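You operate a simulated robot arm through the tools that you are given. There is no shell and no other tool.

Carry out the task below with a simulated two-armed robot. There is one attempt and no reset: what you move stays moved.

TASK
Switch on, set rate 3, hold UP till the load reads about 20 kN, then bring the ram down.
Fine: zero the screen last; the cube stays whole and inside, the power on.

It is judged by the outcome, as a careful person would: the job done as asked, and still so three seconds after it is handed in. It fails if anything else is knocked over, pushed out of place, dropped, spilled or broken.

THE ROBOT
Two 7-joint arms with fingered hands on one trunk that stands fixed in place. Base frame: the origin is at the foot of the trunk, x ahead of it, y to its left, z up. Units: m, rad, N and s.
The left shoulder is at [0.07, 0.132, 1.256], the right one opposite. Each reaches about 0.63 m from its shoulder. Payload 2.3 kg a hand.
Tool frame (each hand has its own): the origin (TCP) lies between the finger pads and is the grasp point; the fingertips stand 0.025 m ahead of it; z points along the fingers, y is the line along which they close. Largest opening 0.088 m; the body of the gripper starts 0.029 m behind the TCP. The gripper is a hand of 3 fingers: y runs from the thumb to the fingers, the wrist lies at [-0.013, -0.097, -0.162] in the tool frame, and closing takes about 1.5 s.
Orientation is that of the tool frame in the base frame, as a unit quaternion [x, y, z, w]. With the fingers straight down and the wrist toward the robot, the tool's x, y and z point along [0, 1, 0], [1, 0, 0] and [0, 0, -1] of the base frame.

THE INTERFACE
- The arms move only by the tool drive_tool. It takes "left_plan", "right_plan" or both (then of equal length, played together; a hand with none holds still); each is a list of rows, each a list of 6 numbers: the shift along the base's x, y, z in m, then the turn, a rotation vector about the base's x, y, z in rad. In form: [[x, y, z, ax, ay, az], ...]. A call has 1 to 20 rows; each row shifts and turns the commanded pose from where the row before left it. "left_jaw" and "right_jaw" are, for a hand that has rows, the gripper command, from -1 (shut) to 1 (fully open), values between in proportion, set as the call begins (left out, the last holds). A row lasts 0.2 s, in which the tool goes at most 0.05 m and 0.15 rad; a call with a longer step from one row to the next is refused whole, and so is a gripper value outside its range. A pose out of reach is approached as far as the arm can. The call stops where the force on the tool passes 40 N (or 10 N more than at its start, if that is more) or the arm is blocked; 0.2 s more then pass. The fingers move at their own pace (about 0.108 m/s each) and stop on an object; they squeeze with about 30 N. The grip force told is the motor's: it shows also when the fingers shut on nothing. Time passes only in rows, and 0.2 s behind the last, so rows that do not move let the fingers close. The reply holds the time, the measured pose of the TCP, the force on the tool along the base axes, the opening and the grip force, in the units named above and with some noise, with the torque about the TCP (base axes, N m) and any sound that the robot's microphone picked up.
- Cameras (640 x 400 px; columns grow to the right, rows downward): "scene" is now at [0.1359, 0.0127, 1.5748]; the picture's right is [0.16, -0.99, 0.00], its down [-0.58, -0.09, -0.81] and it looks along [0.80, 0.13, -0.59] (base axes); focal length 214 px, centre (320, 200). "left" rides on the left gripper at [-0.058, -0.085, -0.099] in its tool frame; the picture's right is [-0.67, -0.35, 0.66], its down [0.69, -0.63, 0.37] and it looks along [0.28, 0.69, 0.66] (tool axes); focal length 261 px, centre (320, 200). "right" rides on the right gripper at [0.058, -0.085, -0.099] in its tool frame; the picture's right is [-0.67, 0.35, -0.66], its down [-0.69, -0.63, 0.37] and it looks along [-0.28, 0.69, 0.66] (tool axes); focal length 261 px, centre (320, 200). There is no depth. A picture from a camera that has moved, and an enlarged one, comes with that camera's place and axes in the base frame and with its lens.
- capture(camera): a new picture of that camera. The clock stands still meanwhile.
- slide_trunk(by): slides the trunk up (or, below 0, down) by that many m; the arms and the scene camera ride with it, the base frame stays. It gives what a move gives, with no picture.
- move_fingers(index, middle, thumb_bend, thumb_turn, hand): sets how far each is bent, from 0 (flat) to 1 (curled in); at 0.3 the hand is open as for a grip, at 0.7 the pads meet at the TCP. One left out holds its place. A second passes; each finger stops where it meets its share of the squeeze, and holds until it gets a number again. A gripper value or a shape takes the hand back. It gives what a move gives, with no picture; readings hold the bend of each and the force on the fingers (four entries, about 0 where the hand has none), thumb and palm. thumb_turn goes from beside the hand (0) to across from the fingers (1), as for a grip.
- preshape(shape, hand): the hand has 3 fingers and takes this shape, open, in about a second: jaw (thumb against the fingers, like two jaws); tri (thumb and two fingers); tip (a fingertip pinch); poke (one finger out to press); point (the index stretched); flat (the hand flat); cup (the hand cupped); fist (a fist). The gripper value then closes the fingers along that shape, each until it touches; the sizes above hold for jaw. It gives what a move gives, with no picture.
- aim_head(pan, tilt): turns the head with the scene camera to pan (to the left, within 1.501 rad either way) and tilt (down, from -0.506 to 1.204), counted from straight ahead of the robot. It gives what a move gives.
- close_up(camera, box): a new picture of the part [left, top, right, bottom] of that camera's present view, enlarged. The clock stands still meanwhile.
- job_done(): hands the job in; it is judged then, once.

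Places have to be worked out from the pictures, the camera data and where the tool is seen. Open the grippers and draw the arms clear of the work before you hand the job in, unless the task says otherwise.

The tools are called after "Emit:" by a JSON object that holds its "method" and its "body". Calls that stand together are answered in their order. drive_tool: Moves the arms, as the interface text tells. Its arguments: {"type":"object","properties":{"left_plan":{"type":"array","items":{"type":"array","items":{"type":"number"}}},"left_jaw":{"type":"number"},"right_plan":{"type":"array","items":{"type":"array","items":{"type":"number"}}},"right_jaw":{"type":"number"}},"required":[]} The other tools are called the same way: slide_trunk (by) slides the trunk up or down; preshape (shape, hand) gives the hand a shape; move_fingers (index, middle, thumb_bend, thumb_turn, hand) moves the fingers one by one; aim_head (pan, tilt) turns the head that bears the scene camera; capture (camera) takes a picture; close_up (camera, box) takes an enlarged picture of a part of a camera's view; job_done () hands the job in.

At the start:

```text
t: 0.0
left_ee_pos: [0.2866, 0.1566, 1.4844]
left_tool_rot: [0.707, 0.707, 0.0, 0.0]
left_force: [-0.6, 1.0, -0.3]
left_torque: [0.05, 0.03, -0.02]
left_gripper_width: 0.0878
left_finger_force: 0.1
left_shape: jaw
left_bend: [0.3, 0.3, 0.3, 0.98]
left_finger forces: [0.0, 0.0, 0.0, 0.1, 0.1, 0.0]
right_ee_pos: [0.3128, -0.0986, 1.4866]
right_tool_rot: [0.708, 0.707, 0.0, 0.0]
right_force: [0.1, 0.4, 0.2]
right_torque: [0.04, -0.02, 0.0]
right_gripper_width: 0.0875
right_finger_force: 0.0
right_shape: jaw
right_bend: [0.3, 0.3, 0.3, 0.98]
right_finger forces: [0.1, 0.0, 0.0, 0.0, 0.0, 0.0]
trunk travel left (down, up): [-0.814, 0.026]
head pan, tilt: [0.155, 0.628]
```

scene: 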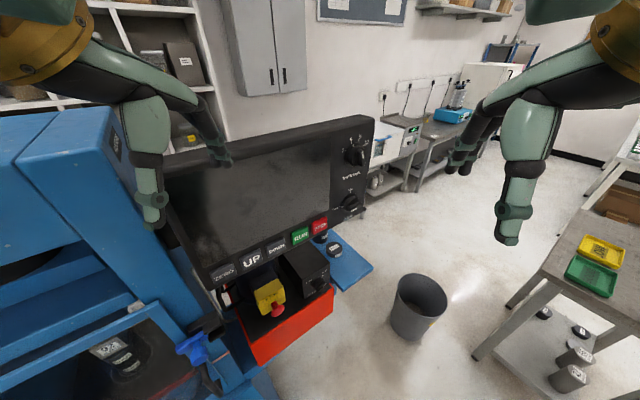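
right: 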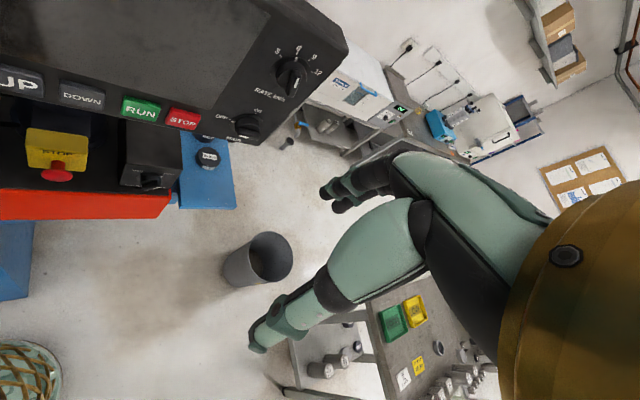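
left: 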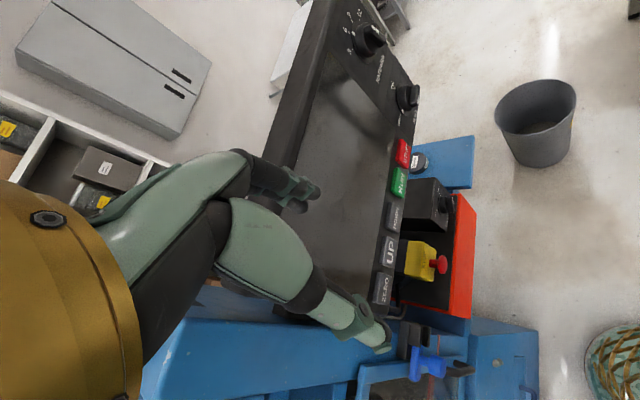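

I start by looking closely at the console and the press to find the controls. The panel shows a dark screen, buttons along the lower edge (ZERO, UP, DOWN, RUN, STOP) and two knobs on the right.

Emit:
{"method": "close_up", "body": {"camera": "scene", "box": [150, 100, 400, 360]}}

Emit:
{"method": "close_up", "body": {"camera": "right", "box": [0, 0, 360, 225]}}

Emit:
{"method": "close_up", "body": {"camera": "left", "box": [280, 0, 480, 400]}}

Emit:
{"method": "close_up", "body": {"camera": "scene", "box": [0, 240, 260, 400]}}

```text
1.54 times, centred on (275, 230) of scene
camera zoom: at [0.1359, 0.0127, 1.5748], right [0.16, -0.99, 0.0], down [-0.58, -0.09, -0.81], along [0.8, 0.13, -0.59], focal length 330 px, centre (389, 154)
```

zoom: 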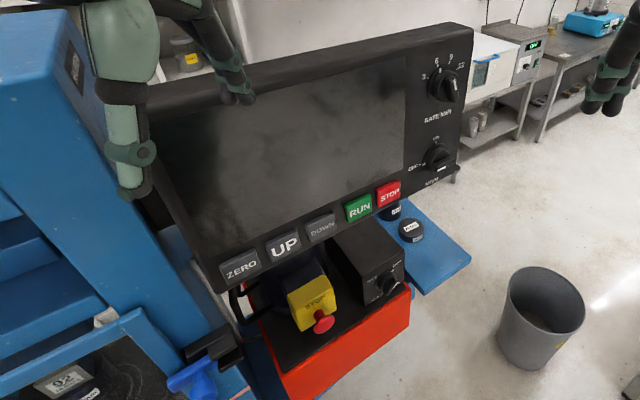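

```text
1.78 times, centred on (180, 112) of right
camera zoom: at [0.2278, -0.0393, 1.5843], right [0.35, -0.67, 0.66], down [-0.63, -0.69, -0.37], along [0.7, -0.28, -0.66], focal length 463 px, centre (569, 356)
```

zoom: 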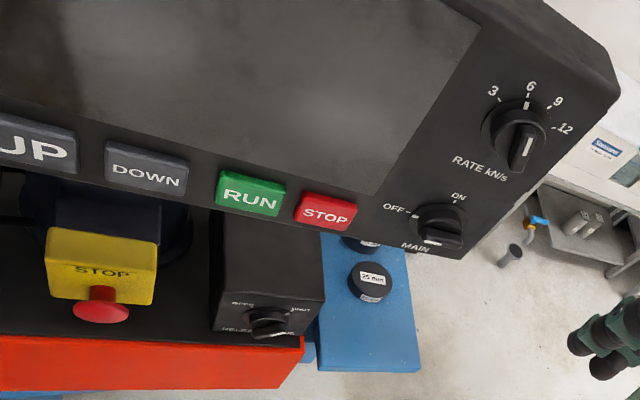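

```text
1.00 times, centred on (380, 200) of left (not enlarged: the box is as wide or as high as the picture)
camera zoom: at [0.2028, 0.0974, 1.5848], right [-0.35, -0.67, -0.66], down [-0.63, 0.68, -0.37], along [0.69, 0.29, -0.66], focal length 261 px, centre (260, 200)
```

zoom: 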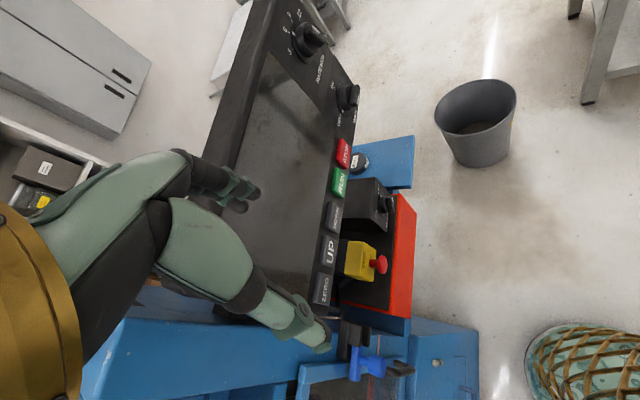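

```text
2.46 times, centred on (130, 320) of scene
camera zoom: at [0.1359, 0.0127, 1.5748], right [0.16, -0.99, 0.0], down [-0.58, -0.09, -0.81], along [0.8, 0.13, -0.59], focal length 528 px, centre (788, -95)
```

zoom: 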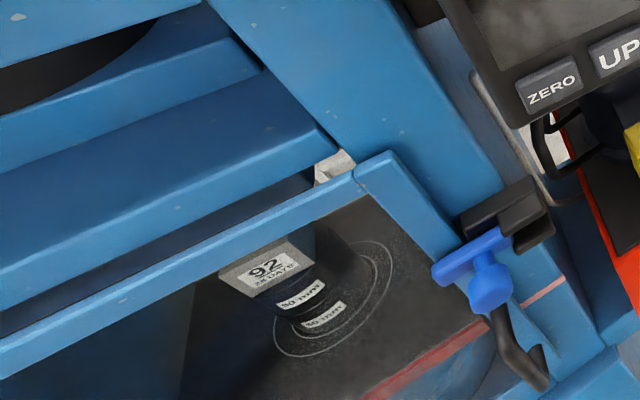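

Several things need closer inspection: the black box's selector, the yellow STOP box, the guard door latch and the cube. I zoom further before moving anything.

Emit:
{"method": "close_up", "body": {"camera": "right", "box": [0, 110, 240, 260]}}

Emit:
{"method": "close_up", "body": {"camera": "right", "box": [200, 20, 360, 150]}}

Emit:
{"method": "close_up", "body": {"camera": "scene", "box": [200, 260, 360, 360]}}

Emit:
{"method": "close_up", "body": {"camera": "scene", "box": [60, 300, 220, 400]}}

Emit:
{"method": "close_up", "body": {"camera": "left", "box": [360, 170, 520, 270]}}

Emit:
{"method": "close_up", "body": {"camera": "left", "box": [350, 260, 560, 400]}}

```text
2.67 times, centred on (120, 185) of right
camera zoom: at [0.2278, -0.0393, 1.5843], right [0.35, -0.67, 0.66], down [-0.63, -0.69, -0.37], along [0.7, -0.28, -0.66], focal length 695 px, centre (853, 240)
```

zoom: 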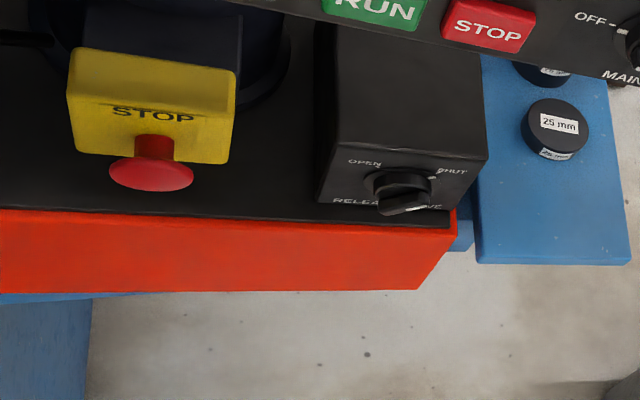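

```text
3.08 times, centred on (280, 85) of right
camera zoom: at [0.2278, -0.0393, 1.5843], right [0.35, -0.67, 0.66], down [-0.63, -0.69, -0.37], along [0.7, -0.28, -0.66], focal length 802 px, centre (443, 554)
```

zoom: 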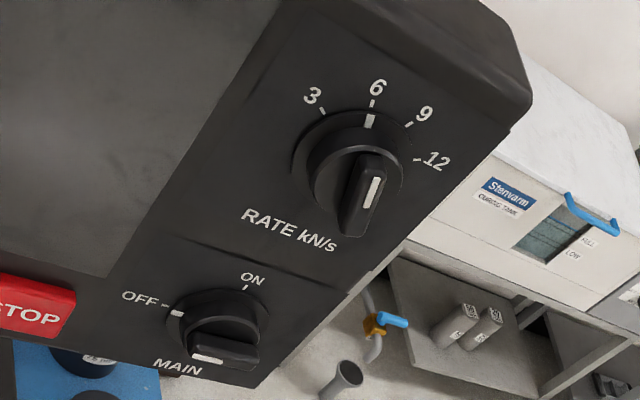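

```text
4.00 times, centred on (280, 310) of scene
camera zoom: at [0.1359, 0.0127, 1.5748], right [0.16, -0.99, 0.0], down [-0.58, -0.09, -0.81], along [0.8, 0.13, -0.59], focal length 858 px, centre (480, -240)
```

zoom: 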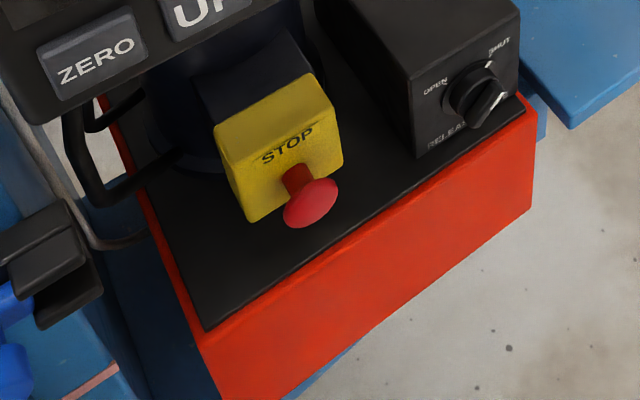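

```text
4.00 times, centred on (140, 350) of scene
camera zoom: at [0.1359, 0.0127, 1.5748], right [0.16, -0.99, 0.0], down [-0.58, -0.09, -0.81], along [0.8, 0.13, -0.59], focal length 858 px, centre (1040, -400)
```

zoom: 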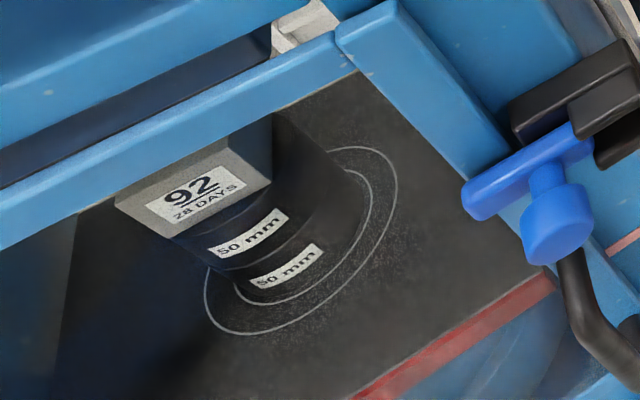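

```text
4.00 times, centred on (440, 220) of left
camera zoom: at [0.2028, 0.0974, 1.5848], right [-0.35, -0.67, -0.66], down [-0.63, 0.68, -0.37], along [0.69, 0.29, -0.66], focal length 1043 px, centre (-160, 120)
```

zoom: 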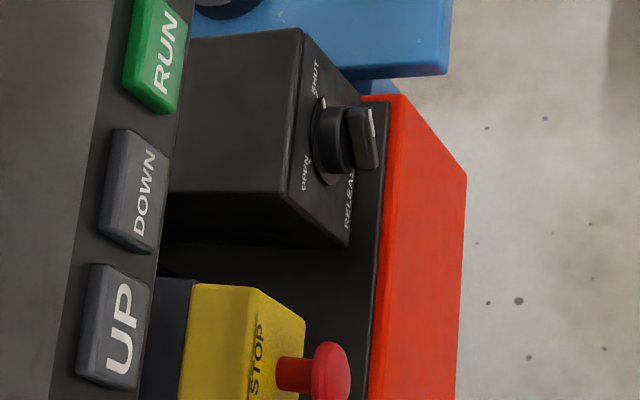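

```text
2.86 times, centred on (455, 330) of left
camera zoom: at [0.2028, 0.0974, 1.5848], right [-0.35, -0.67, -0.66], down [-0.63, 0.68, -0.37], along [0.69, 0.29, -0.66], focal length 745 px, centre (-66, -171)
```

zoom: 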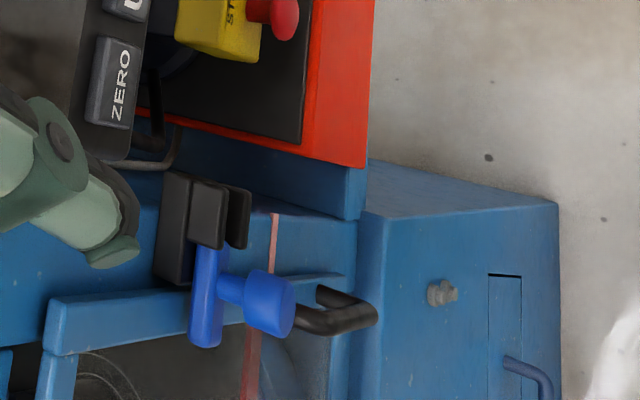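

The knob marks show MAIN at OFF, RATE at 6 and the release valve at SHUT; the guard door looks latched with the cube inside. I turn the head to view the press and the panel from other angles.

Emit:
{"method": "aim_head", "body": {"pan": 0.75, "tilt": 0.75}}

Emit:
{"method": "capture", "body": {"camera": "scene"}}

```text
t: 1.0
left_ee_pos: [0.2875, 0.1569, 1.4844]
left_tool_rot: [0.706, 0.708, 0.0, 0.0]
left_force: [0.2, -0.9, 0.1]
left_torque: [0.0, -0.03, 0.0]
left_gripper_width: 0.0874
left_finger_force: 0.1
left_shape: jaw
left_bend: [0.3, 0.3, 0.3, 0.98]
left_finger forces: [0.0, 0.0, 0.1, 0.1, 0.0, 0.1]
right_ee_pos: [0.3121, -0.0977, 1.484]
right_tool_rot: [0.708, 0.707, 0.0, 0.0]
right_force: [0.0, 0.4, 0.0]
right_torque: [-0.01, -0.02, 0.0]
right_gripper_width: 0.0873
right_finger_force: 0.0
right_shape: jaw
right_bend: [0.3, 0.3, 0.3, 0.98]
right_finger forces: [0.0, 0.1, 0.0, 0.0, 0.0, 0.1]
trunk travel left (down, up): [-0.814, 0.026]
head pan, tilt: [0.75, 0.75]
```

```text
taken
camera scene: at [0.1102, 0.0553, 1.5644], right [0.68, -0.73, 0.0], down [-0.5, -0.46, -0.73], along [0.54, 0.5, -0.68], focal length 214 px, centre (320, 200)
```

scene: 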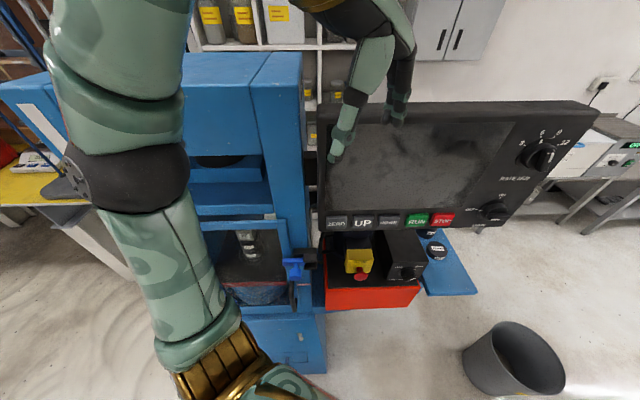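

The panel is seen nearly square-on from here, so its normal points roughly along [-0.7,-0.7] horizontally. The left hand hangs in front of the screen, so I draw it back and to the left, away from the panel.

Emit:
{"method": "drive_tool", "body": {"left_plan": [[-0.03, 0.02, 0.0, 0, 0, 0], [-0.03, 0.03, 0.0, 0, 0, 0], [-0.03, 0.03, 0.0, 0, 0, 0], [-0.02, 0.04, 0, 0, 0, 0], [-0.02, 0.04, 0, 0, 0, 0], [0, 0.04, 0, 0, 0, 0]]}}

Emit:
{"method": "capture", "body": {"camera": "scene"}}

```text
t: 2.4
left_ee_pos: [0.2798, 0.2917, 1.4136]
left_tool_rot: [0.707, 0.707, 0.006, -0.004]
left_force: [-1.9, -5.9, -2.6]
left_torque: [0.08, 0.1, -0.21]
left_gripper_width: 0.0876
left_finger_force: 0.1
left_shape: jaw
left_bend: [0.3, 0.32, 0.3, 0.98]
left_finger forces: [0.1, 5.0, 0.0, 0.0, 0.1, 0.0]
left hand out of reach, approached as far as the arm can: row 1, 2, 3, 4, 5, 6
right_ee_pos: [0.3084, -0.1153, 1.4848]
right_tool_rot: [0.707, 0.707, 0.007, -0.002]
right_force: [0.8, -0.6, 0.2]
right_torque: [0.04, -0.02, 0.04]
right_gripper_width: 0.0876
right_finger_force: 0.0
right_shape: jaw
right_bend: [0.3, 0.3, 0.3, 0.98]
right_finger forces: [0.1, 0.1, 0.0, 0.0, 0.1, 0.0]
trunk travel left (down, up): [-0.814, 0.026]
head pan, tilt: [0.75, 0.75]
```

```text
taken
camera scene: at [0.1059, 0.0384, 1.5652], right [0.68, -0.73, -0.01], down [-0.5, -0.46, -0.74], along [0.54, 0.51, -0.68], focal length 214 px, centre (320, 200)
```

scene: 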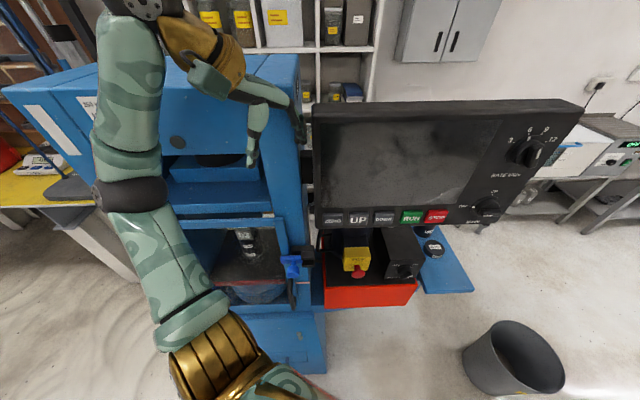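

The left hand is out of reach in that direction and its middle finger is touching the blue press frame (about 6 N). I back it off toward -y at once and re-check.

Emit:
{"method": "drive_tool", "body": {"left_plan": [[0.0, -0.04, 0.0, 0, 0, 0], [0.02, -0.04, 0.0, 0, 0, 0]]}}

Emit:
{"method": "capture", "body": {"camera": "scene"}}

```text
t: 3.2
left_ee_pos: [0.2838, 0.2619, 1.4101]
left_tool_rot: [0.696, 0.718, -0.004, 0.012]
left_force: [-19.4, 9.1, 2.7]
left_torque: [0.0, -0.4, 0.91]
left_gripper_width: 0.0867
left_finger_force: 0.1
left_shape: jaw
left_bend: [0.3, 0.38, 0.3, 0.98]
left_finger forces: [0.4, 22.0, 0.1, 0.1, 0.0, 0.1]
right_ee_pos: [0.3031, -0.0624, 1.4931]
right_tool_rot: [0.7, 0.714, 0.0, 0.013]
right_force: [-1.3, -1.8, -1.4]
right_torque: [0.12, -0.15, 0.01]
right_gripper_width: 0.0878
right_finger_force: 0.0
right_shape: jaw
right_bend: [0.3, 0.3, 0.3, 0.98]
right_finger forces: [0.0, 0.0, 0.0, 0.1, 0.1, 0.1]
trunk travel left (down, up): [-0.814, 0.026]
head pan, tilt: [0.75, 0.75]
stopped in row 2 (left hand): the arm was blocked; the commanded pose is now the measured one
```

```text
taken
camera scene: at [0.0905, 0.1389, 1.5657], right [0.76, -0.65, 0.04], down [-0.42, -0.54, -0.73], along [0.49, 0.53, -0.69], focal length 214 px, centre (320, 200)
```

scene: 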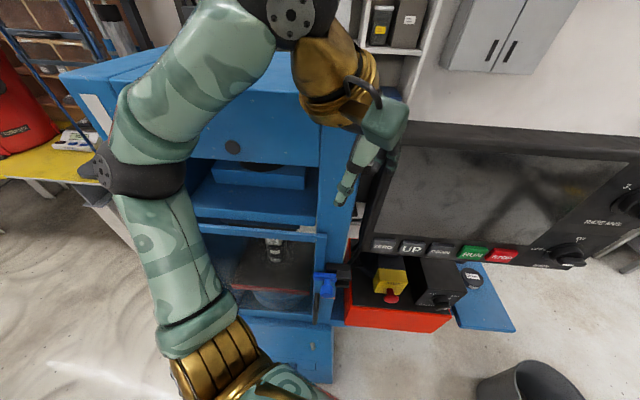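

The finger is caught in the gap against the panel's left edge because the hand sank to z 1.41. I relieve it slightly back/left and then raise the hand straight up.

Emit:
{"method": "drive_tool", "body": {"left_plan": [[-0.012, 0.01, 0.0, 0, 0, 0], [0, 0, 0.02, 0, 0, 0], [0, 0, 0.02, 0, 0, 0]]}}

Emit:
{"method": "capture", "body": {"camera": "scene"}}

Emit:
{"method": "capture", "body": {"camera": "left"}}

```text
t: 3.5
left_ee_pos: [0.3067, 0.1746, 1.4052]
left_tool_rot: [0.733, 0.68, -0.005, -0.002]
left_force: [-0.9, -2.1, 1.3]
left_torque: [0.13, -0.08, 0.06]
left_gripper_width: 0.088
left_finger_force: 0.1
left_shape: jaw
left_bend: [0.3, 0.3, 0.3, 0.97]
left_finger forces: [0.0, 0.0, 0.0, 0.1, 0.0, 0.0]
right_ee_pos: [0.3893, -0.1046, 1.431]
right_tool_rot: [0.701, 0.71, 0.073, -0.004]
right_force: [-1.0, -1.1, -1.2]
right_torque: [0.08, -0.12, 0.02]
right_gripper_width: 0.0877
right_finger_force: 0.0
right_shape: jaw
right_bend: [0.3, 0.3, 0.3, 0.98]
right_finger forces: [0.0, 0.0, 0.0, 0.0, 0.0, 0.0]
trunk travel left (down, up): [-0.814, 0.026]
head pan, tilt: [0.75, 0.75]
stopped in row 1 (left hand): the arm was blocked; the commanded pose is now the measured one
```

```text
taken
camera scene: at [0.1212, 0.1872, 1.5656], right [0.84, -0.54, 0.03], down [-0.35, -0.59, -0.73], along [0.41, 0.6, -0.69], focal length 214 px, centre (320, 200)
```

scene: 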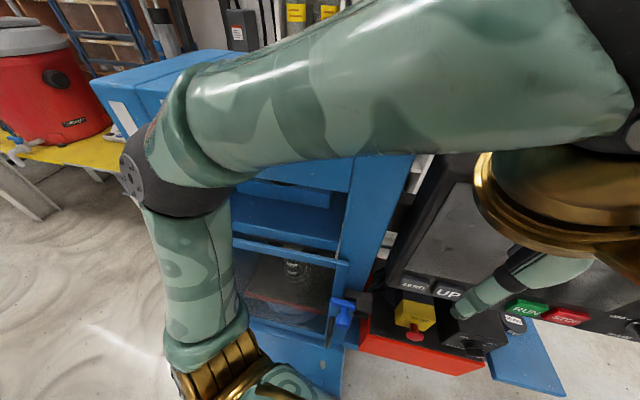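

```text
taken
camera left: at [0.219, 0.1234, 1.5064], right [-0.4, -0.65, -0.65], down [-0.58, 0.73, -0.36], along [0.71, 0.23, -0.67], focal length 261 px, centre (320, 200)
```

left: 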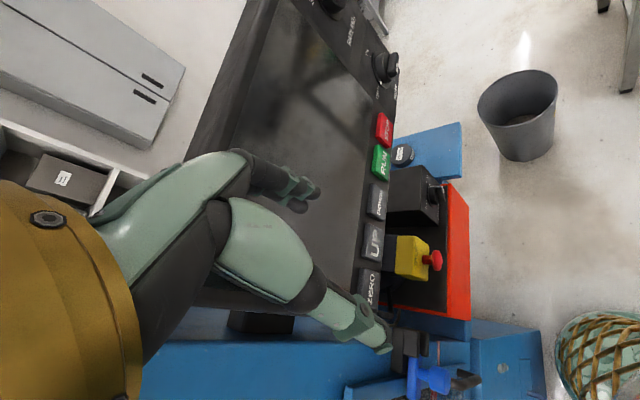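

The torso is swaying (head camera has shifted about 0.15 m), though contact forces are now zero. I hold both hands still for a moment to let everything settle before deciding further.

Emit:
{"method": "drive_tool", "body": {"left_plan": [[0, 0, 0, 0, 0, 0], [0, 0, 0, 0, 0, 0], [0, 0, 0, 0, 0, 0]]}}

Emit:
{"method": "capture", "body": {"camera": "scene"}}

```text
t: 3.9
left_ee_pos: [0.3451, -0.0585, 1.3524]
left_tool_rot: [0.841, 0.526, -0.078, -0.101]
left_force: [-4.0, 1.4, -6.2]
left_torque: [-0.09, -0.26, 0.01]
left_gripper_width: 0.088
left_finger_force: 0.1
left_shape: jaw
left_bend: [0.3, 0.3, 0.3, 0.97]
left_finger forces: [0.0, 0.0, 0.0, 0.1, 0.1, 0.1]
right_ee_pos: [0.4192, -0.3454, 1.379]
right_tool_rot: [0.807, 0.572, 0.147, 0.02]
right_force: [-0.9, 8.8, 0.9]
right_torque: [-0.53, -0.11, -0.31]
right_gripper_width: 0.0879
right_finger_force: 0.0
right_shape: jaw
right_bend: [0.3, 0.3, 0.3, 0.98]
right_finger forces: [0.0, 0.0, 0.1, 0.1, 0.1, 0.0]
trunk travel left (down, up): [-0.814, 0.026]
head pan, tilt: [0.75, 0.75]
stopped in row 1 (left hand): the arm was blocked; the commanded pose is now the measured one
```

```text
taken
camera scene: at [0.3031, 0.0379, 1.5514], right [-0.13, -0.99, 0.02], down [-0.74, 0.08, -0.67], along [0.66, -0.1, -0.75], focal length 214 px, centre (320, 200)
```

scene: 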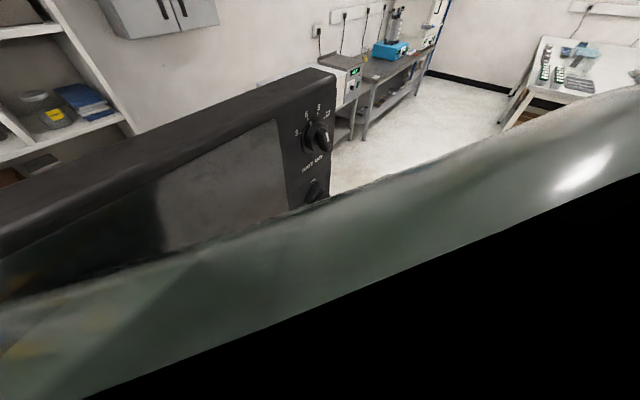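

The torso is still swinging and the left arm is close to the head. Pictures cost no time, so I look through both hand cameras before letting any more time pass.

Emit:
{"method": "capture", "body": {"camera": "left"}}

Emit:
{"method": "capture", "body": {"camera": "right"}}

```text
taken
camera left: at [0.27, -0.0843, 1.4713], right [-0.75, -0.4, -0.53], down [-0.34, 0.92, -0.21], along [0.57, 0.02, -0.82], focal length 261 px, centre (320, 200)
```

left: 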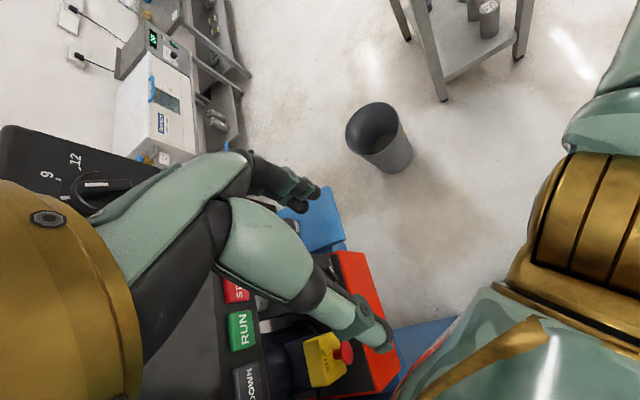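

```text
taken
camera right: at [0.3323, -0.2748, 1.4688], right [-0.05, -0.83, 0.55], down [-0.69, -0.37, -0.62], along [0.72, -0.41, -0.55], focal length 261 px, centre (320, 200)
```

right: 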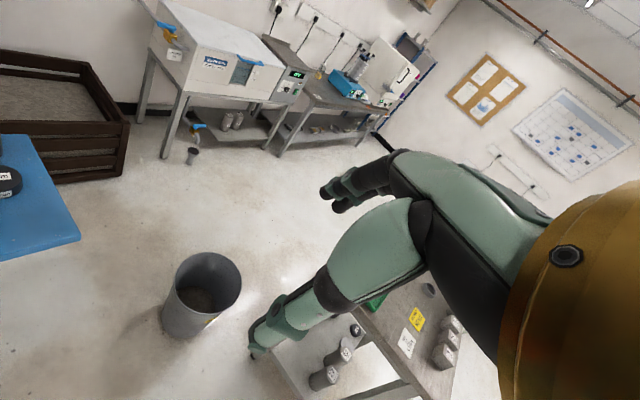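

Neither hand is touching anything now; the left hand hangs free in front of the panel's right end. I hold both hands for one short row and watch whether the motion dies down.

Emit:
{"method": "drive_tool", "body": {"left_plan": [[0, 0, 0, 0, 0, 0]], "right_plan": [[0, 0, 0, 0, 0, 0]]}}

Emit:
{"method": "capture", "body": {"camera": "scene"}}

Emit:
{"method": "capture", "body": {"camera": "left"}}

```text
t: 4.2
left_ee_pos: [0.3161, -0.0439, 1.3296]
left_tool_rot: [0.728, 0.657, -0.036, -0.195]
left_force: [-0.7, 0.3, 2.1]
left_torque: [-0.06, -0.05, -0.03]
left_gripper_width: 0.0881
left_finger_force: 0.0
left_shape: jaw
left_bend: [0.3, 0.3, 0.3, 0.97]
left_finger forces: [0.0, 0.0, 0.1, 0.1, 0.1, 0.0]
right_ee_pos: [0.3559, -0.3557, 1.3736]
right_tool_rot: [0.756, 0.625, 0.194, -0.026]
right_force: [-1.0, 2.3, 0.1]
right_torque: [-0.11, -0.04, -0.1]
right_gripper_width: 0.0878
right_finger_force: 0.0
right_shape: jaw
right_bend: [0.3, 0.3, 0.3, 0.98]
right_finger forces: [0.0, 0.1, 0.0, 0.0, 0.1, 0.1]
trunk travel left (down, up): [-0.814, 0.026]
head pan, tilt: [0.75, 0.75]
stopped in row 1 (left hand): the arm was blocked; the commanded pose is now the measured one
```

```text
taken
camera scene: at [0.3064, -0.0016, 1.5512], right [0.31, -0.95, -0.05], down [-0.71, -0.19, -0.68], along [0.63, 0.25, -0.73], focal length 214 px, centre (320, 200)
```

scene: 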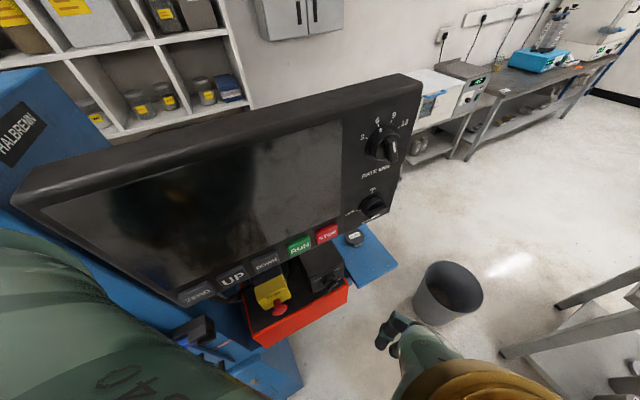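

```text
taken
camera left: at [0.2596, -0.1172, 1.4397], right [-0.62, -0.47, -0.62], down [-0.61, 0.79, 0.01], along [0.49, 0.39, -0.78], focal length 261 px, centre (320, 200)
```

left: 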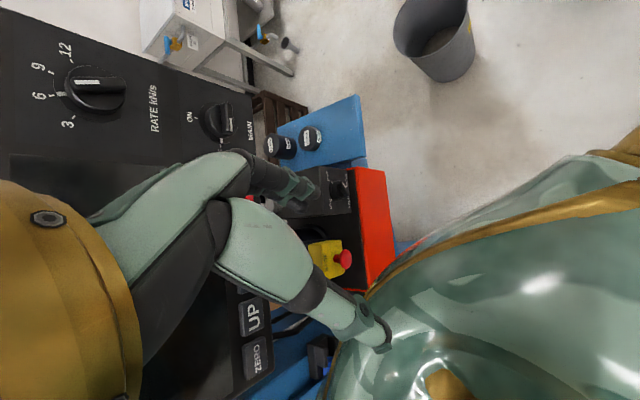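

The swing seems to be slowing (torso yaw coming back), with no contact forces. I hold again, this time addressing only the right hand so the left simply holds its present commanded pose.

Emit:
{"method": "drive_tool", "body": {"right_plan": [[0, 0, 0, 0, 0, 0]]}}

Emit:
{"method": "capture", "body": {"camera": "scene"}}

Emit:
{"method": "capture", "body": {"camera": "left"}}

```text
t: 4.5
left_ee_pos: [0.2089, 0.0234, 1.3339]
left_tool_rot: [0.636, 0.74, -0.06, -0.209]
left_force: [-0.3, -0.4, 0.4]
left_torque: [0.01, 0.06, 0.01]
left_gripper_width: 0.0881
left_finger_force: 0.0
left_shape: jaw
left_bend: [0.3, 0.3, 0.3, 0.98]
left_finger forces: [0.1, 0.1, 0.1, 0.0, 0.1, 0.1]
right_ee_pos: [0.2531, -0.2783, 1.4027]
right_tool_rot: [0.696, 0.669, 0.261, -0.027]
right_force: [0.1, 1.0, 0.1]
right_torque: [-0.1, 0.03, -0.04]
right_gripper_width: 0.0879
right_finger_force: 0.0
right_shape: jaw
right_bend: [0.3, 0.3, 0.3, 0.97]
right_finger forces: [0.1, 0.0, 0.0, 0.0, 0.0, 0.0]
trunk travel left (down, up): [-0.814, 0.026]
head pan, tilt: [0.75, 0.75]
stopped in row 1 (left hand): the arm was blocked; the commanded pose is now the measured one
```

```text
taken
camera scene: at [0.187, 0.07, 1.5597], right [0.69, -0.72, -0.03], down [-0.53, -0.48, -0.7], along [0.5, 0.5, -0.71], focal length 214 px, centre (320, 200)
```

scene: 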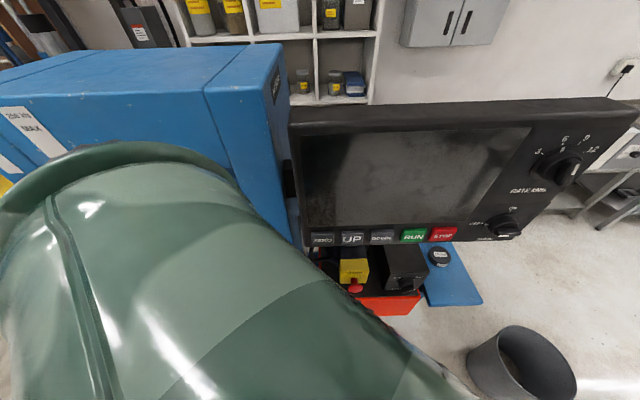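

```text
taken
camera left: at [0.1756, -0.0659, 1.441], right [-0.5, -0.6, -0.63], down [-0.79, 0.61, 0.05], along [0.35, 0.52, -0.78], focal length 261 px, centre (320, 200)
```

left: 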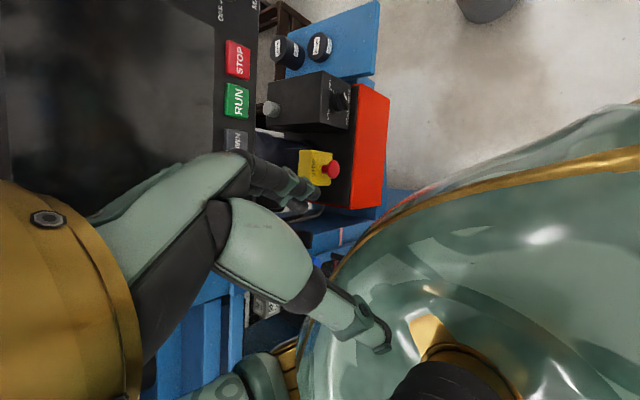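

The torso is nearly back upright and facing forward, with no contact forces. I hold again for another short row to let it finish settling.

Emit:
{"method": "drive_tool", "body": {"right_plan": [[0, 0, 0, 0, 0, 0]]}}

Emit:
{"method": "capture", "body": {"camera": "scene"}}

Emit:
{"method": "capture", "body": {"camera": "right"}}

```text
t: 4.8
left_ee_pos: [0.0914, -0.0093, 1.3435]
left_tool_rot: [0.644, 0.742, -0.016, -0.183]
left_force: [-0.1, -1.8, 1.0]
left_torque: [0.06, -0.08, -0.11]
left_gripper_width: 0.0878
left_finger_force: 0.1
left_shape: jaw
left_bend: [0.3, 0.3, 0.3, 0.98]
left_finger forces: [0.1, 0.1, 0.1, 0.1, 0.0, 0.0]
right_ee_pos: [0.1342, -0.3116, 1.4079]
right_tool_rot: [0.683, 0.666, 0.3, 0.018]
right_force: [1.1, 2.0, 1.9]
right_torque: [-0.15, 0.19, -0.04]
right_gripper_width: 0.0881
right_finger_force: 0.0
right_shape: jaw
right_bend: [0.3, 0.3, 0.3, 0.97]
right_finger forces: [0.1, 0.0, 0.0, 0.0, 0.1, 0.0]
trunk travel left (down, up): [-0.814, 0.026]
head pan, tilt: [0.75, 0.75]
stopped in row 1 (left hand): the arm was blocked; the commanded pose is now the measured one
```

```text
taken
camera scene: at [0.0417, 0.0248, 1.5702], right [0.74, -0.68, 0.01], down [-0.43, -0.48, -0.76], along [0.52, 0.55, -0.65], focal length 214 px, centre (320, 200)
```

scene: 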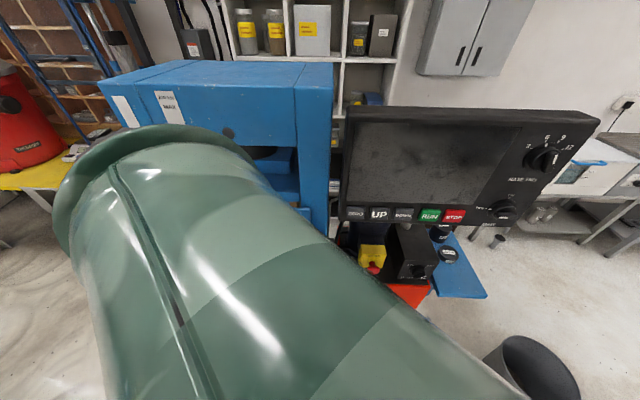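

```text
taken
camera right: at [0.0114, -0.285, 1.4755], right [0.07, -0.9, 0.43], down [-0.36, -0.42, -0.83], along [0.93, -0.09, -0.36], focal length 261 px, centre (320, 200)
```

right: 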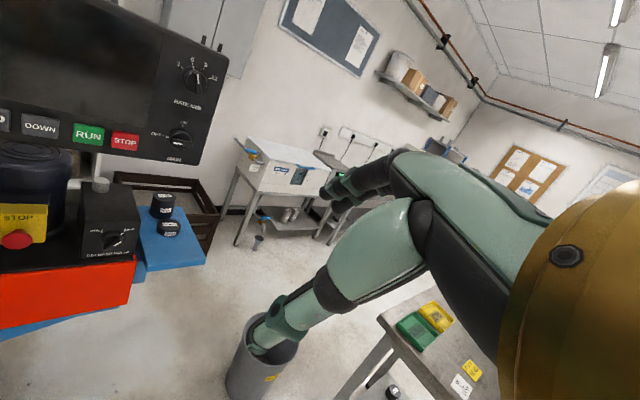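

The torso now rocks slightly backward, so this is a decaying sway and the "blocked" stops come from it rather than from contact. I let a full second pass with a head command (arms just hold) so the sway can die out.

Emit:
{"method": "aim_head", "body": {"pan": 0.6, "tilt": 0.7}}

Emit:
{"method": "capture", "body": {"camera": "scene"}}

Emit:
{"method": "capture", "body": {"camera": "left"}}

Emit:
{"method": "capture", "body": {"camera": "right"}}

```text
t: 5.5
left_ee_pos: [0.1525, -0.0129, 1.339]
left_tool_rot: [0.655, 0.729, -0.034, -0.195]
left_force: [-0.1, -1.0, -0.7]
left_torque: [0.04, -0.01, 0.0]
left_gripper_width: 0.0881
left_finger_force: 0.1
left_shape: jaw
left_bend: [0.3, 0.3, 0.3, 0.98]
left_finger forces: [0.1, 0.1, 0.0, 0.0, 0.0, 0.0]
right_ee_pos: [0.2014, -0.3121, 1.3986]
right_tool_rot: [0.692, 0.663, 0.285, 0.004]
right_force: [-0.3, -0.9, -0.1]
right_torque: [0.05, -0.02, 0.04]
right_gripper_width: 0.0876
right_finger_force: 0.1
right_shape: jaw
right_bend: [0.3, 0.3, 0.3, 0.97]
right_finger forces: [0.0, 0.0, 0.0, 0.0, 0.1, 0.1]
trunk travel left (down, up): [-0.814, 0.026]
head pan, tilt: [0.6, 0.7]
```

```text
taken
camera scene: at [0.1267, 0.0272, 1.569], right [0.57, -0.82, -0.01], down [-0.53, -0.36, -0.77], along [0.63, 0.45, -0.64], focal length 214 px, centre (320, 200)
```

scene: 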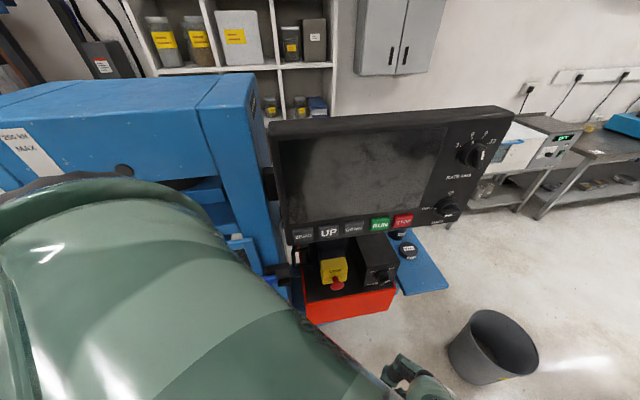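

```text
taken
camera left: at [0.1087, -0.1014, 1.4426], right [-0.5, -0.56, -0.66], down [-0.76, 0.65, 0.02], along [0.42, 0.51, -0.75], focal length 261 px, centre (320, 200)
```

left: 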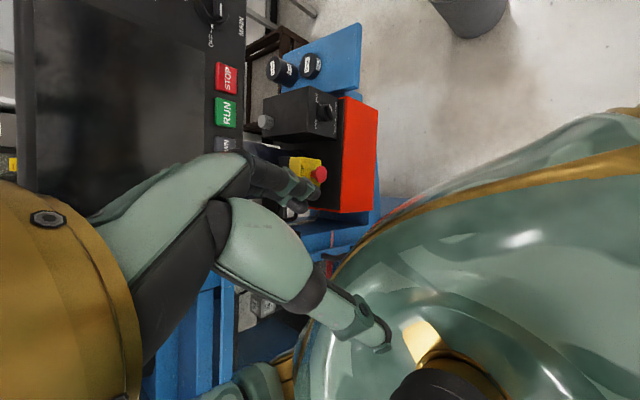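

```text
taken
camera right: at [0.0821, -0.2842, 1.4723], right [0.09, -0.9, 0.42], down [-0.4, -0.42, -0.81], along [0.91, -0.1, -0.4], focal length 261 px, centre (320, 200)
```

right: 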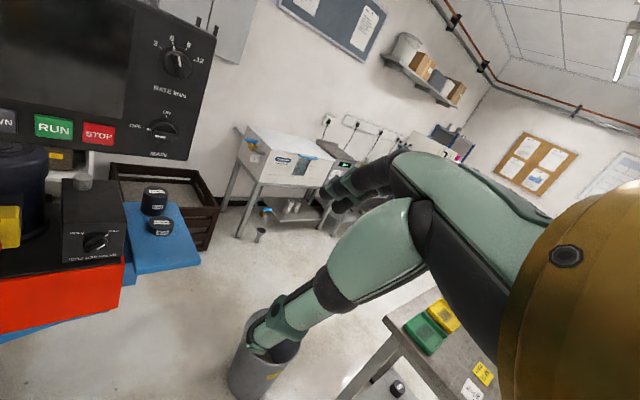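

The torso is almost at its nominal pose again and forces are near zero. I wait one more second with the head turned back to check that all is at rest.

Emit:
{"method": "aim_head", "body": {"pan": 0.6, "tilt": 0.6}}

Emit:
{"method": "capture", "body": {"camera": "scene"}}

```text
t: 6.2
left_ee_pos: [0.1482, 0.0017, 1.3398]
left_tool_rot: [0.66, 0.726, -0.04, -0.188]
left_force: [1.2, -0.4, -0.4]
left_torque: [0.02, 0.13, 0.01]
left_gripper_width: 0.0876
left_finger_force: 0.0
left_shape: jaw
left_bend: [0.3, 0.3, 0.3, 0.98]
left_finger forces: [0.1, 0.1, 0.0, 0.0, 0.0, 0.0]
right_ee_pos: [0.1918, -0.2998, 1.4024]
right_tool_rot: [0.698, 0.664, 0.27, 0.003]
right_force: [-3.1, -3.5, 1.2]
right_torque: [0.14, -0.04, 0.08]
right_gripper_width: 0.088
right_finger_force: 0.1
right_shape: jaw
right_bend: [0.3, 0.3, 0.3, 0.97]
right_finger forces: [0.1, 0.1, 0.0, 0.0, 0.0, 0.0]
trunk travel left (down, up): [-0.814, 0.026]
head pan, tilt: [0.6, 0.6]
```

```text
taken
camera scene: at [0.1237, 0.0422, 1.5773], right [0.56, -0.83, 0.0], down [-0.47, -0.31, -0.83], along [0.68, 0.47, -0.56], focal length 214 px, centre (320, 200)
```

scene: 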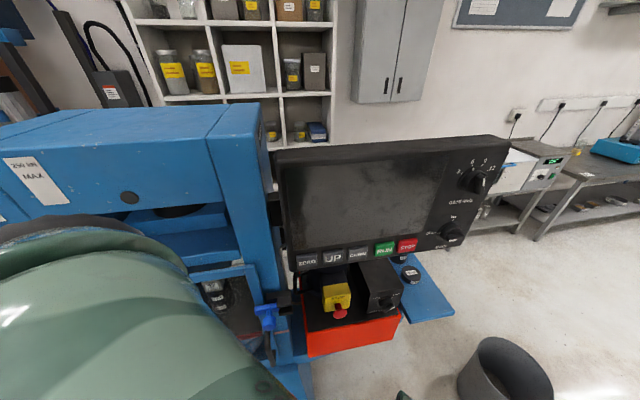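

All is at rest again: torso nominal, controls untouched and the screen still dark. I look to the left to see how the left arm sits relative to the press before moving it.

Emit:
{"method": "aim_head", "body": {"pan": 1.4, "tilt": 0.9}}

Emit:
{"method": "capture", "body": {"camera": "scene"}}

```text
t: 7.3
left_ee_pos: [0.149, 0.0086, 1.3397]
left_tool_rot: [0.658, 0.728, -0.037, -0.187]
left_force: [0.3, 0.0, -0.4]
left_torque: [-0.02, -0.02, -0.02]
left_gripper_width: 0.0878
left_finger_force: 0.0
left_shape: jaw
left_bend: [0.3, 0.3, 0.3, 0.98]
left_finger forces: [0.0, 0.0, 0.0, 0.0, 0.0, 0.0]
right_ee_pos: [0.1883, -0.2932, 1.4076]
right_tool_rot: [0.696, 0.664, 0.272, 0.006]
right_force: [-0.2, 1.0, 0.3]
right_torque: [0.03, 0.01, 0.02]
right_gripper_width: 0.0879
right_finger_force: 0.0
right_shape: jaw
right_bend: [0.3, 0.3, 0.3, 0.97]
right_finger forces: [0.1, 0.1, 0.1, 0.1, 0.0, 0.0]
trunk travel left (down, up): [-0.814, 0.026]
head pan, tilt: [1.4, 0.901]
```

```text
taken
camera scene: at [0.0694, 0.0752, 1.5569], right [0.97, -0.25, 0.0], down [-0.19, -0.72, -0.66], along [0.17, 0.64, -0.75], focal length 214 px, centre (320, 200)
```

scene: 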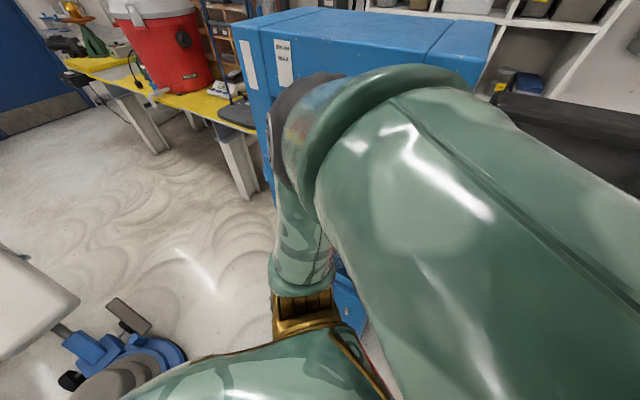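

The left arm is clear: elbow out to the left beside the press, hand before the chest. I move the left hand gently forward and up toward its original free pose, in small steps.

Emit:
{"method": "drive_tool", "body": {"left_plan": [[0.02, 0.0, 0.0, 0, 0, 0], [0.02, 0.0, 0.005, 0, 0, 0], [0.02, 0.01, 0.01, 0, 0, 0]]}}

```text
t: 8.2
left_ee_pos: [0.2067, 0.019, 1.3545]
left_tool_rot: [0.659, 0.728, -0.04, -0.183]
left_force: [-0.4, 0.2, 0.5]
left_torque: [-0.03, -0.01, 0.01]
left_gripper_width: 0.0877
left_finger_force: 0.1
left_shape: jaw
left_bend: [0.3, 0.3, 0.3, 0.98]
left_finger forces: [0.0, 0.1, 0.0, 0.1, 0.0, 0.1]
right_ee_pos: [0.1896, -0.2933, 1.4089]
right_tool_rot: [0.696, 0.665, 0.271, 0.005]
right_force: [-0.2, 0.8, 0.1]
right_torque: [-0.02, 0.01, 0.0]
right_gripper_width: 0.0878
right_finger_force: 0.0
right_shape: jaw
right_bend: [0.3, 0.3, 0.3, 0.97]
right_finger forces: [0.0, 0.0, 0.0, 0.1, 0.1, 0.1]
trunk travel left (down, up): [-0.814, 0.026]
head pan, tilt: [1.4, 0.901]
```

That worked smoothly with no forces. I continue to the left hand's original pose (0.287, 0.157, 1.484), correcting its tilt on the way.

Emit:
{"method": "drive_tool", "body": {"left_plan": [[0.013, 0.015, 0.03, -0.05, -0.08, -0.025], [0.013, 0.02, 0.03, -0.05, -0.08, -0.025], [0.013, 0.025, 0.03, -0.05, -0.08, -0.025], [0.013, 0.025, 0.02, -0.05, -0.08, -0.025], [0.013, 0.025, 0.014, 0, 0, 0], [0.013, 0.028, 0.005, 0, 0, 0]]}}

Emit:
{"method": "aim_head", "body": {"pan": 0.5, "tilt": 0.6}}

Emit:
{"method": "capture", "body": {"camera": "scene"}}

Emit:
{"method": "capture", "body": {"camera": "left"}}

```text
t: 9.6
left_ee_pos: [0.2869, 0.1563, 1.4863]
left_tool_rot: [0.708, 0.707, 0.006, -0.001]
left_force: [-1.3, -0.3, 0.5]
left_torque: [-0.01, 0.0, 0.01]
left_gripper_width: 0.0877
left_finger_force: 0.1
left_shape: jaw
left_bend: [0.3, 0.3, 0.3, 0.98]
left_finger forces: [0.0, 0.0, 0.0, 0.1, 0.0, 0.0]
right_ee_pos: [0.1896, -0.2926, 1.4099]
right_tool_rot: [0.695, 0.666, 0.272, 0.006]
right_force: [-0.5, 0.7, -0.5]
right_torque: [-0.03, -0.02, -0.02]
right_gripper_width: 0.0877
right_finger_force: 0.1
right_shape: jaw
right_bend: [0.3, 0.3, 0.3, 0.97]
right_finger forces: [0.0, 0.1, 0.1, 0.1, 0.1, 0.0]
trunk travel left (down, up): [-0.814, 0.026]
head pan, tilt: [1.4, 0.901]
```

```text
t: 10.8
left_ee_pos: [0.2864, 0.1558, 1.4864]
left_tool_rot: [0.707, 0.707, 0.006, -0.002]
left_force: [-0.8, 0.9, -0.6]
left_torque: [-0.01, 0.0, -0.01]
left_gripper_width: 0.0879
left_finger_force: 0.1
left_shape: jaw
left_bend: [0.3, 0.3, 0.3, 0.98]
left_finger forces: [0.1, 0.0, 0.1, 0.1, 0.0, 0.1]
right_ee_pos: [0.1892, -0.2944, 1.4088]
right_tool_rot: [0.695, 0.665, 0.272, 0.005]
right_force: [0.1, -0.6, -0.5]
right_torque: [0.02, 0.01, 0.0]
right_gripper_width: 0.0879
right_finger_force: 0.1
right_shape: jaw
right_bend: [0.3, 0.3, 0.3, 0.97]
right_finger forces: [0.0, 0.1, 0.0, 0.0, 0.0, 0.0]
trunk travel left (down, up): [-0.814, 0.026]
head pan, tilt: [0.499, 0.6]
```

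```text
taken
camera scene: at [0.127, 0.0412, 1.5773], right [0.48, -0.88, 0.0], down [-0.5, -0.27, -0.82], along [0.72, 0.4, -0.57], focal length 214 px, centre (320, 200)
```

scene: 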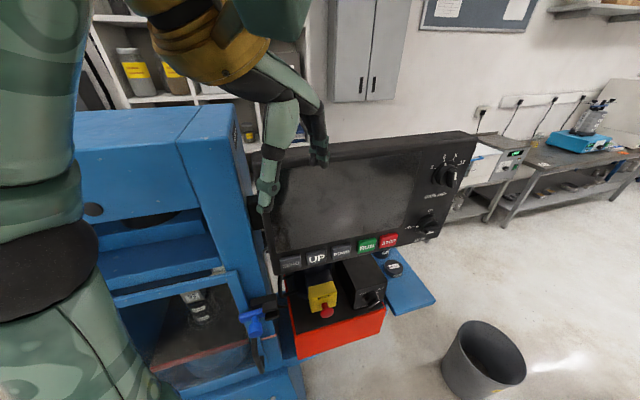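

```text
taken
camera left: at [0.2008, 0.0957, 1.5861], right [-0.35, -0.66, -0.66], down [-0.63, 0.69, -0.36], along [0.7, 0.29, -0.65], focal length 261 px, centre (320, 200)
```

left: 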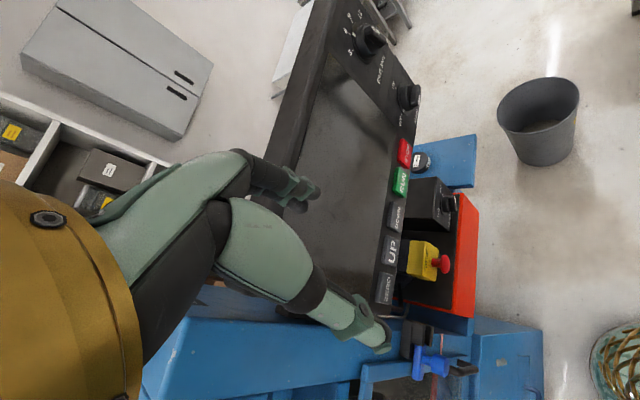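

Everything is back at rest, with the panel undisturbed. Now I bring the right hand round in front of the two knobs (about 15 cm off), fingers pointing squarely at the panel (about 45° yaw), to view the knobs from close up.

Emit:
{"method": "drive_tool", "body": {"right_plan": [[0.023, 0.017, -0.007, 0.015, -0.1194, 0.0437], [0.023, 0.017, -0.007, 0.015, -0.1194, 0.0437], [0.023, 0.017, -0.007, 0.015, -0.1194, 0.0437], [0.023, 0.017, -0.007, 0.015, -0.1194, 0.0437], [0.023, 0.017, -0.007, 0.015, -0.1194, 0.0437], [0.023, 0.017, -0.007, 0.015, -0.1194, 0.0437], [0.023, 0.017, -0.007, 0.015, -0.1194, 0.0437], [0.023, 0.017, -0.007, 0.015, -0.1194, 0.0437], [0.023, 0.017, -0.007, 0.015, -0.1194, 0.0437], [0.023, 0.017, -0.007, 0.015, -0.1194, 0.0437]]}}

Emit:
{"method": "capture", "body": {"camera": "right"}}

Emit:
{"method": "capture", "body": {"camera": "scene"}}

```text
t: 12.9
left_ee_pos: [0.2865, 0.1552, 1.4858]
left_tool_rot: [0.707, 0.707, 0.005, -0.002]
left_force: [0.7, -1.2, -0.7]
left_torque: [-0.01, -0.02, 0.0]
left_gripper_width: 0.0877
left_finger_force: 0.1
left_shape: jaw
left_bend: [0.3, 0.3, 0.3, 0.98]
left_finger forces: [0.0, 0.1, 0.0, 0.0, 0.1, 0.1]
right_ee_pos: [0.3511, -0.1576, 1.3321]
right_tool_rot: [0.249, 0.703, 0.627, 0.223]
right_force: [-0.4, -0.3, 0.1]
right_torque: [0.02, 0.0, 0.02]
right_gripper_width: 0.0878
right_finger_force: 0.1
right_shape: jaw
right_bend: [0.3, 0.3, 0.3, 0.98]
right_finger forces: [0.0, 0.0, 0.0, 0.1, 0.0, 0.1]
right hand out of reach, approached as far as the arm can: row 6, 8, 9, 10
trunk travel left (down, up): [-0.814, 0.026]
head pan, tilt: [0.499, 0.6]
```

```text
taken
camera right: at [0.2372, -0.2044, 1.2596], right [0.13, -0.9, 0.42], down [0.72, -0.21, -0.67], along [0.69, 0.39, 0.61], focal length 261 px, centre (320, 200)
```

right: 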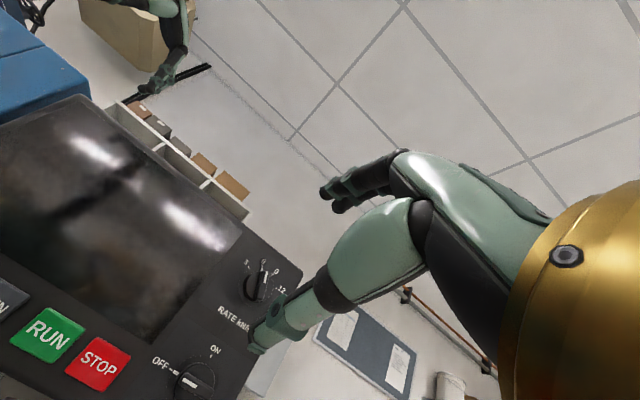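

```text
taken
camera scene: at [0.1274, 0.0416, 1.5772], right [0.48, -0.88, 0.0], down [-0.5, -0.27, -0.82], along [0.72, 0.4, -0.57], focal length 214 px, centre (320, 200)
```

scene: 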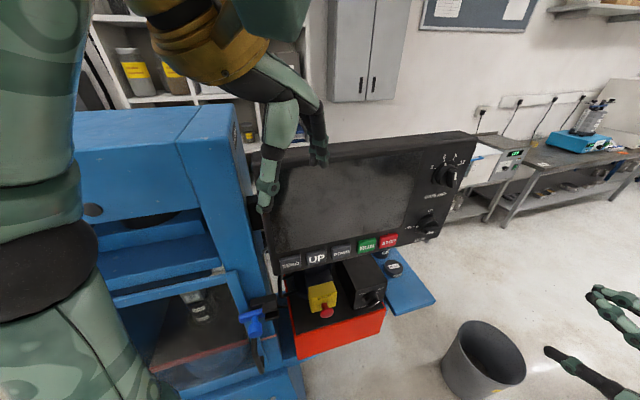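

That orientation exceeds the wrist's range (it stopped at 0.35, -0.16), so a more downward-pitched hand is needed. I pitch the fingers down by 45° at the same commanded place and look again.

Emit:
{"method": "drive_tool", "body": {"right_plan": [[0, 0, 0, -0.0925, 0.0925, 0], [0, 0, 0, -0.0925, 0.0925, 0], [0, 0, 0, -0.0925, 0.0925, 0], [0, 0, 0, -0.0925, 0.0925, 0], [0, 0, 0, -0.0925, 0.0925, 0], [0, 0, 0, -0.0925, 0.0925, 0]]}}

Emit:
{"method": "capture", "body": {"camera": "right"}}

Emit:
{"method": "capture", "body": {"camera": "scene"}}

```text
t: 14.3
left_ee_pos: [0.2867, 0.1561, 1.4871]
left_tool_rot: [0.707, 0.708, 0.005, -0.002]
left_force: [0.0, -0.7, 0.5]
left_torque: [-0.02, 0.02, 0.03]
left_gripper_width: 0.0876
left_finger_force: 0.1
left_shape: jaw
left_bend: [0.3, 0.3, 0.3, 0.98]
left_finger forces: [0.1, 0.0, 0.0, 0.1, 0.1, 0.1]
right_ee_pos: [0.3936, -0.1849, 1.343]
right_tool_rot: [0.362, 0.743, 0.512, 0.233]
right_force: [0.6, -0.9, -0.2]
right_torque: [0.02, 0.0, -0.02]
right_gripper_width: 0.0879
right_finger_force: 0.0
right_shape: jaw
right_bend: [0.3, 0.3, 0.3, 0.98]
right_finger forces: [0.1, 0.0, 0.0, 0.0, 0.0, 0.1]
right hand out of reach, approached as far as the arm can: row 4, 5, 6
trunk travel left (down, up): [-0.814, 0.026]
head pan, tilt: [0.499, 0.6]
```

```text
taken
camera right: at [0.2604, -0.2159, 1.3022], right [0.05, -0.83, 0.55], down [0.5, -0.45, -0.74], along [0.86, 0.32, 0.4], focal length 261 px, centre (320, 200)
```

right: 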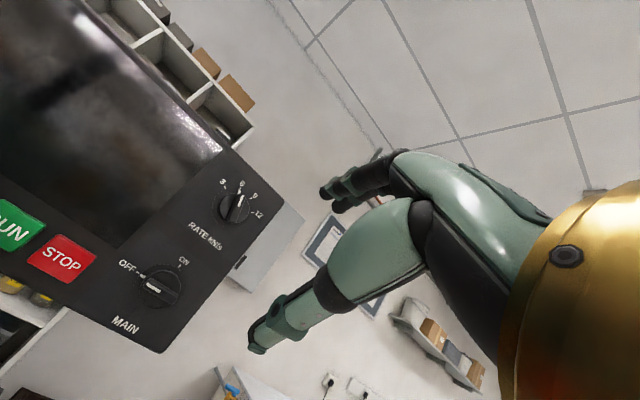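

```text
taken
camera scene: at [0.1267, 0.0412, 1.5773], right [0.48, -0.88, 0.0], down [-0.5, -0.27, -0.83], along [0.72, 0.4, -0.56], focal length 214 px, centre (320, 200)
```

scene: 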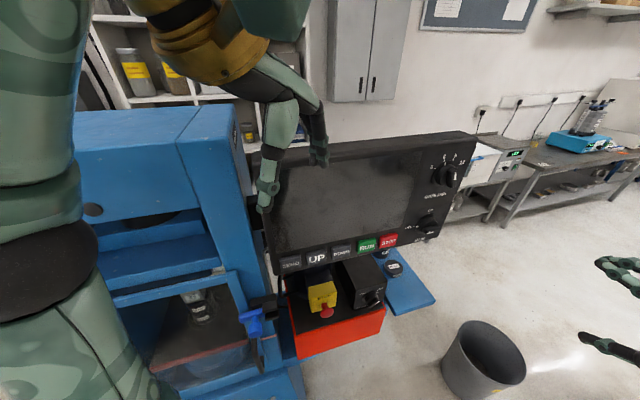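

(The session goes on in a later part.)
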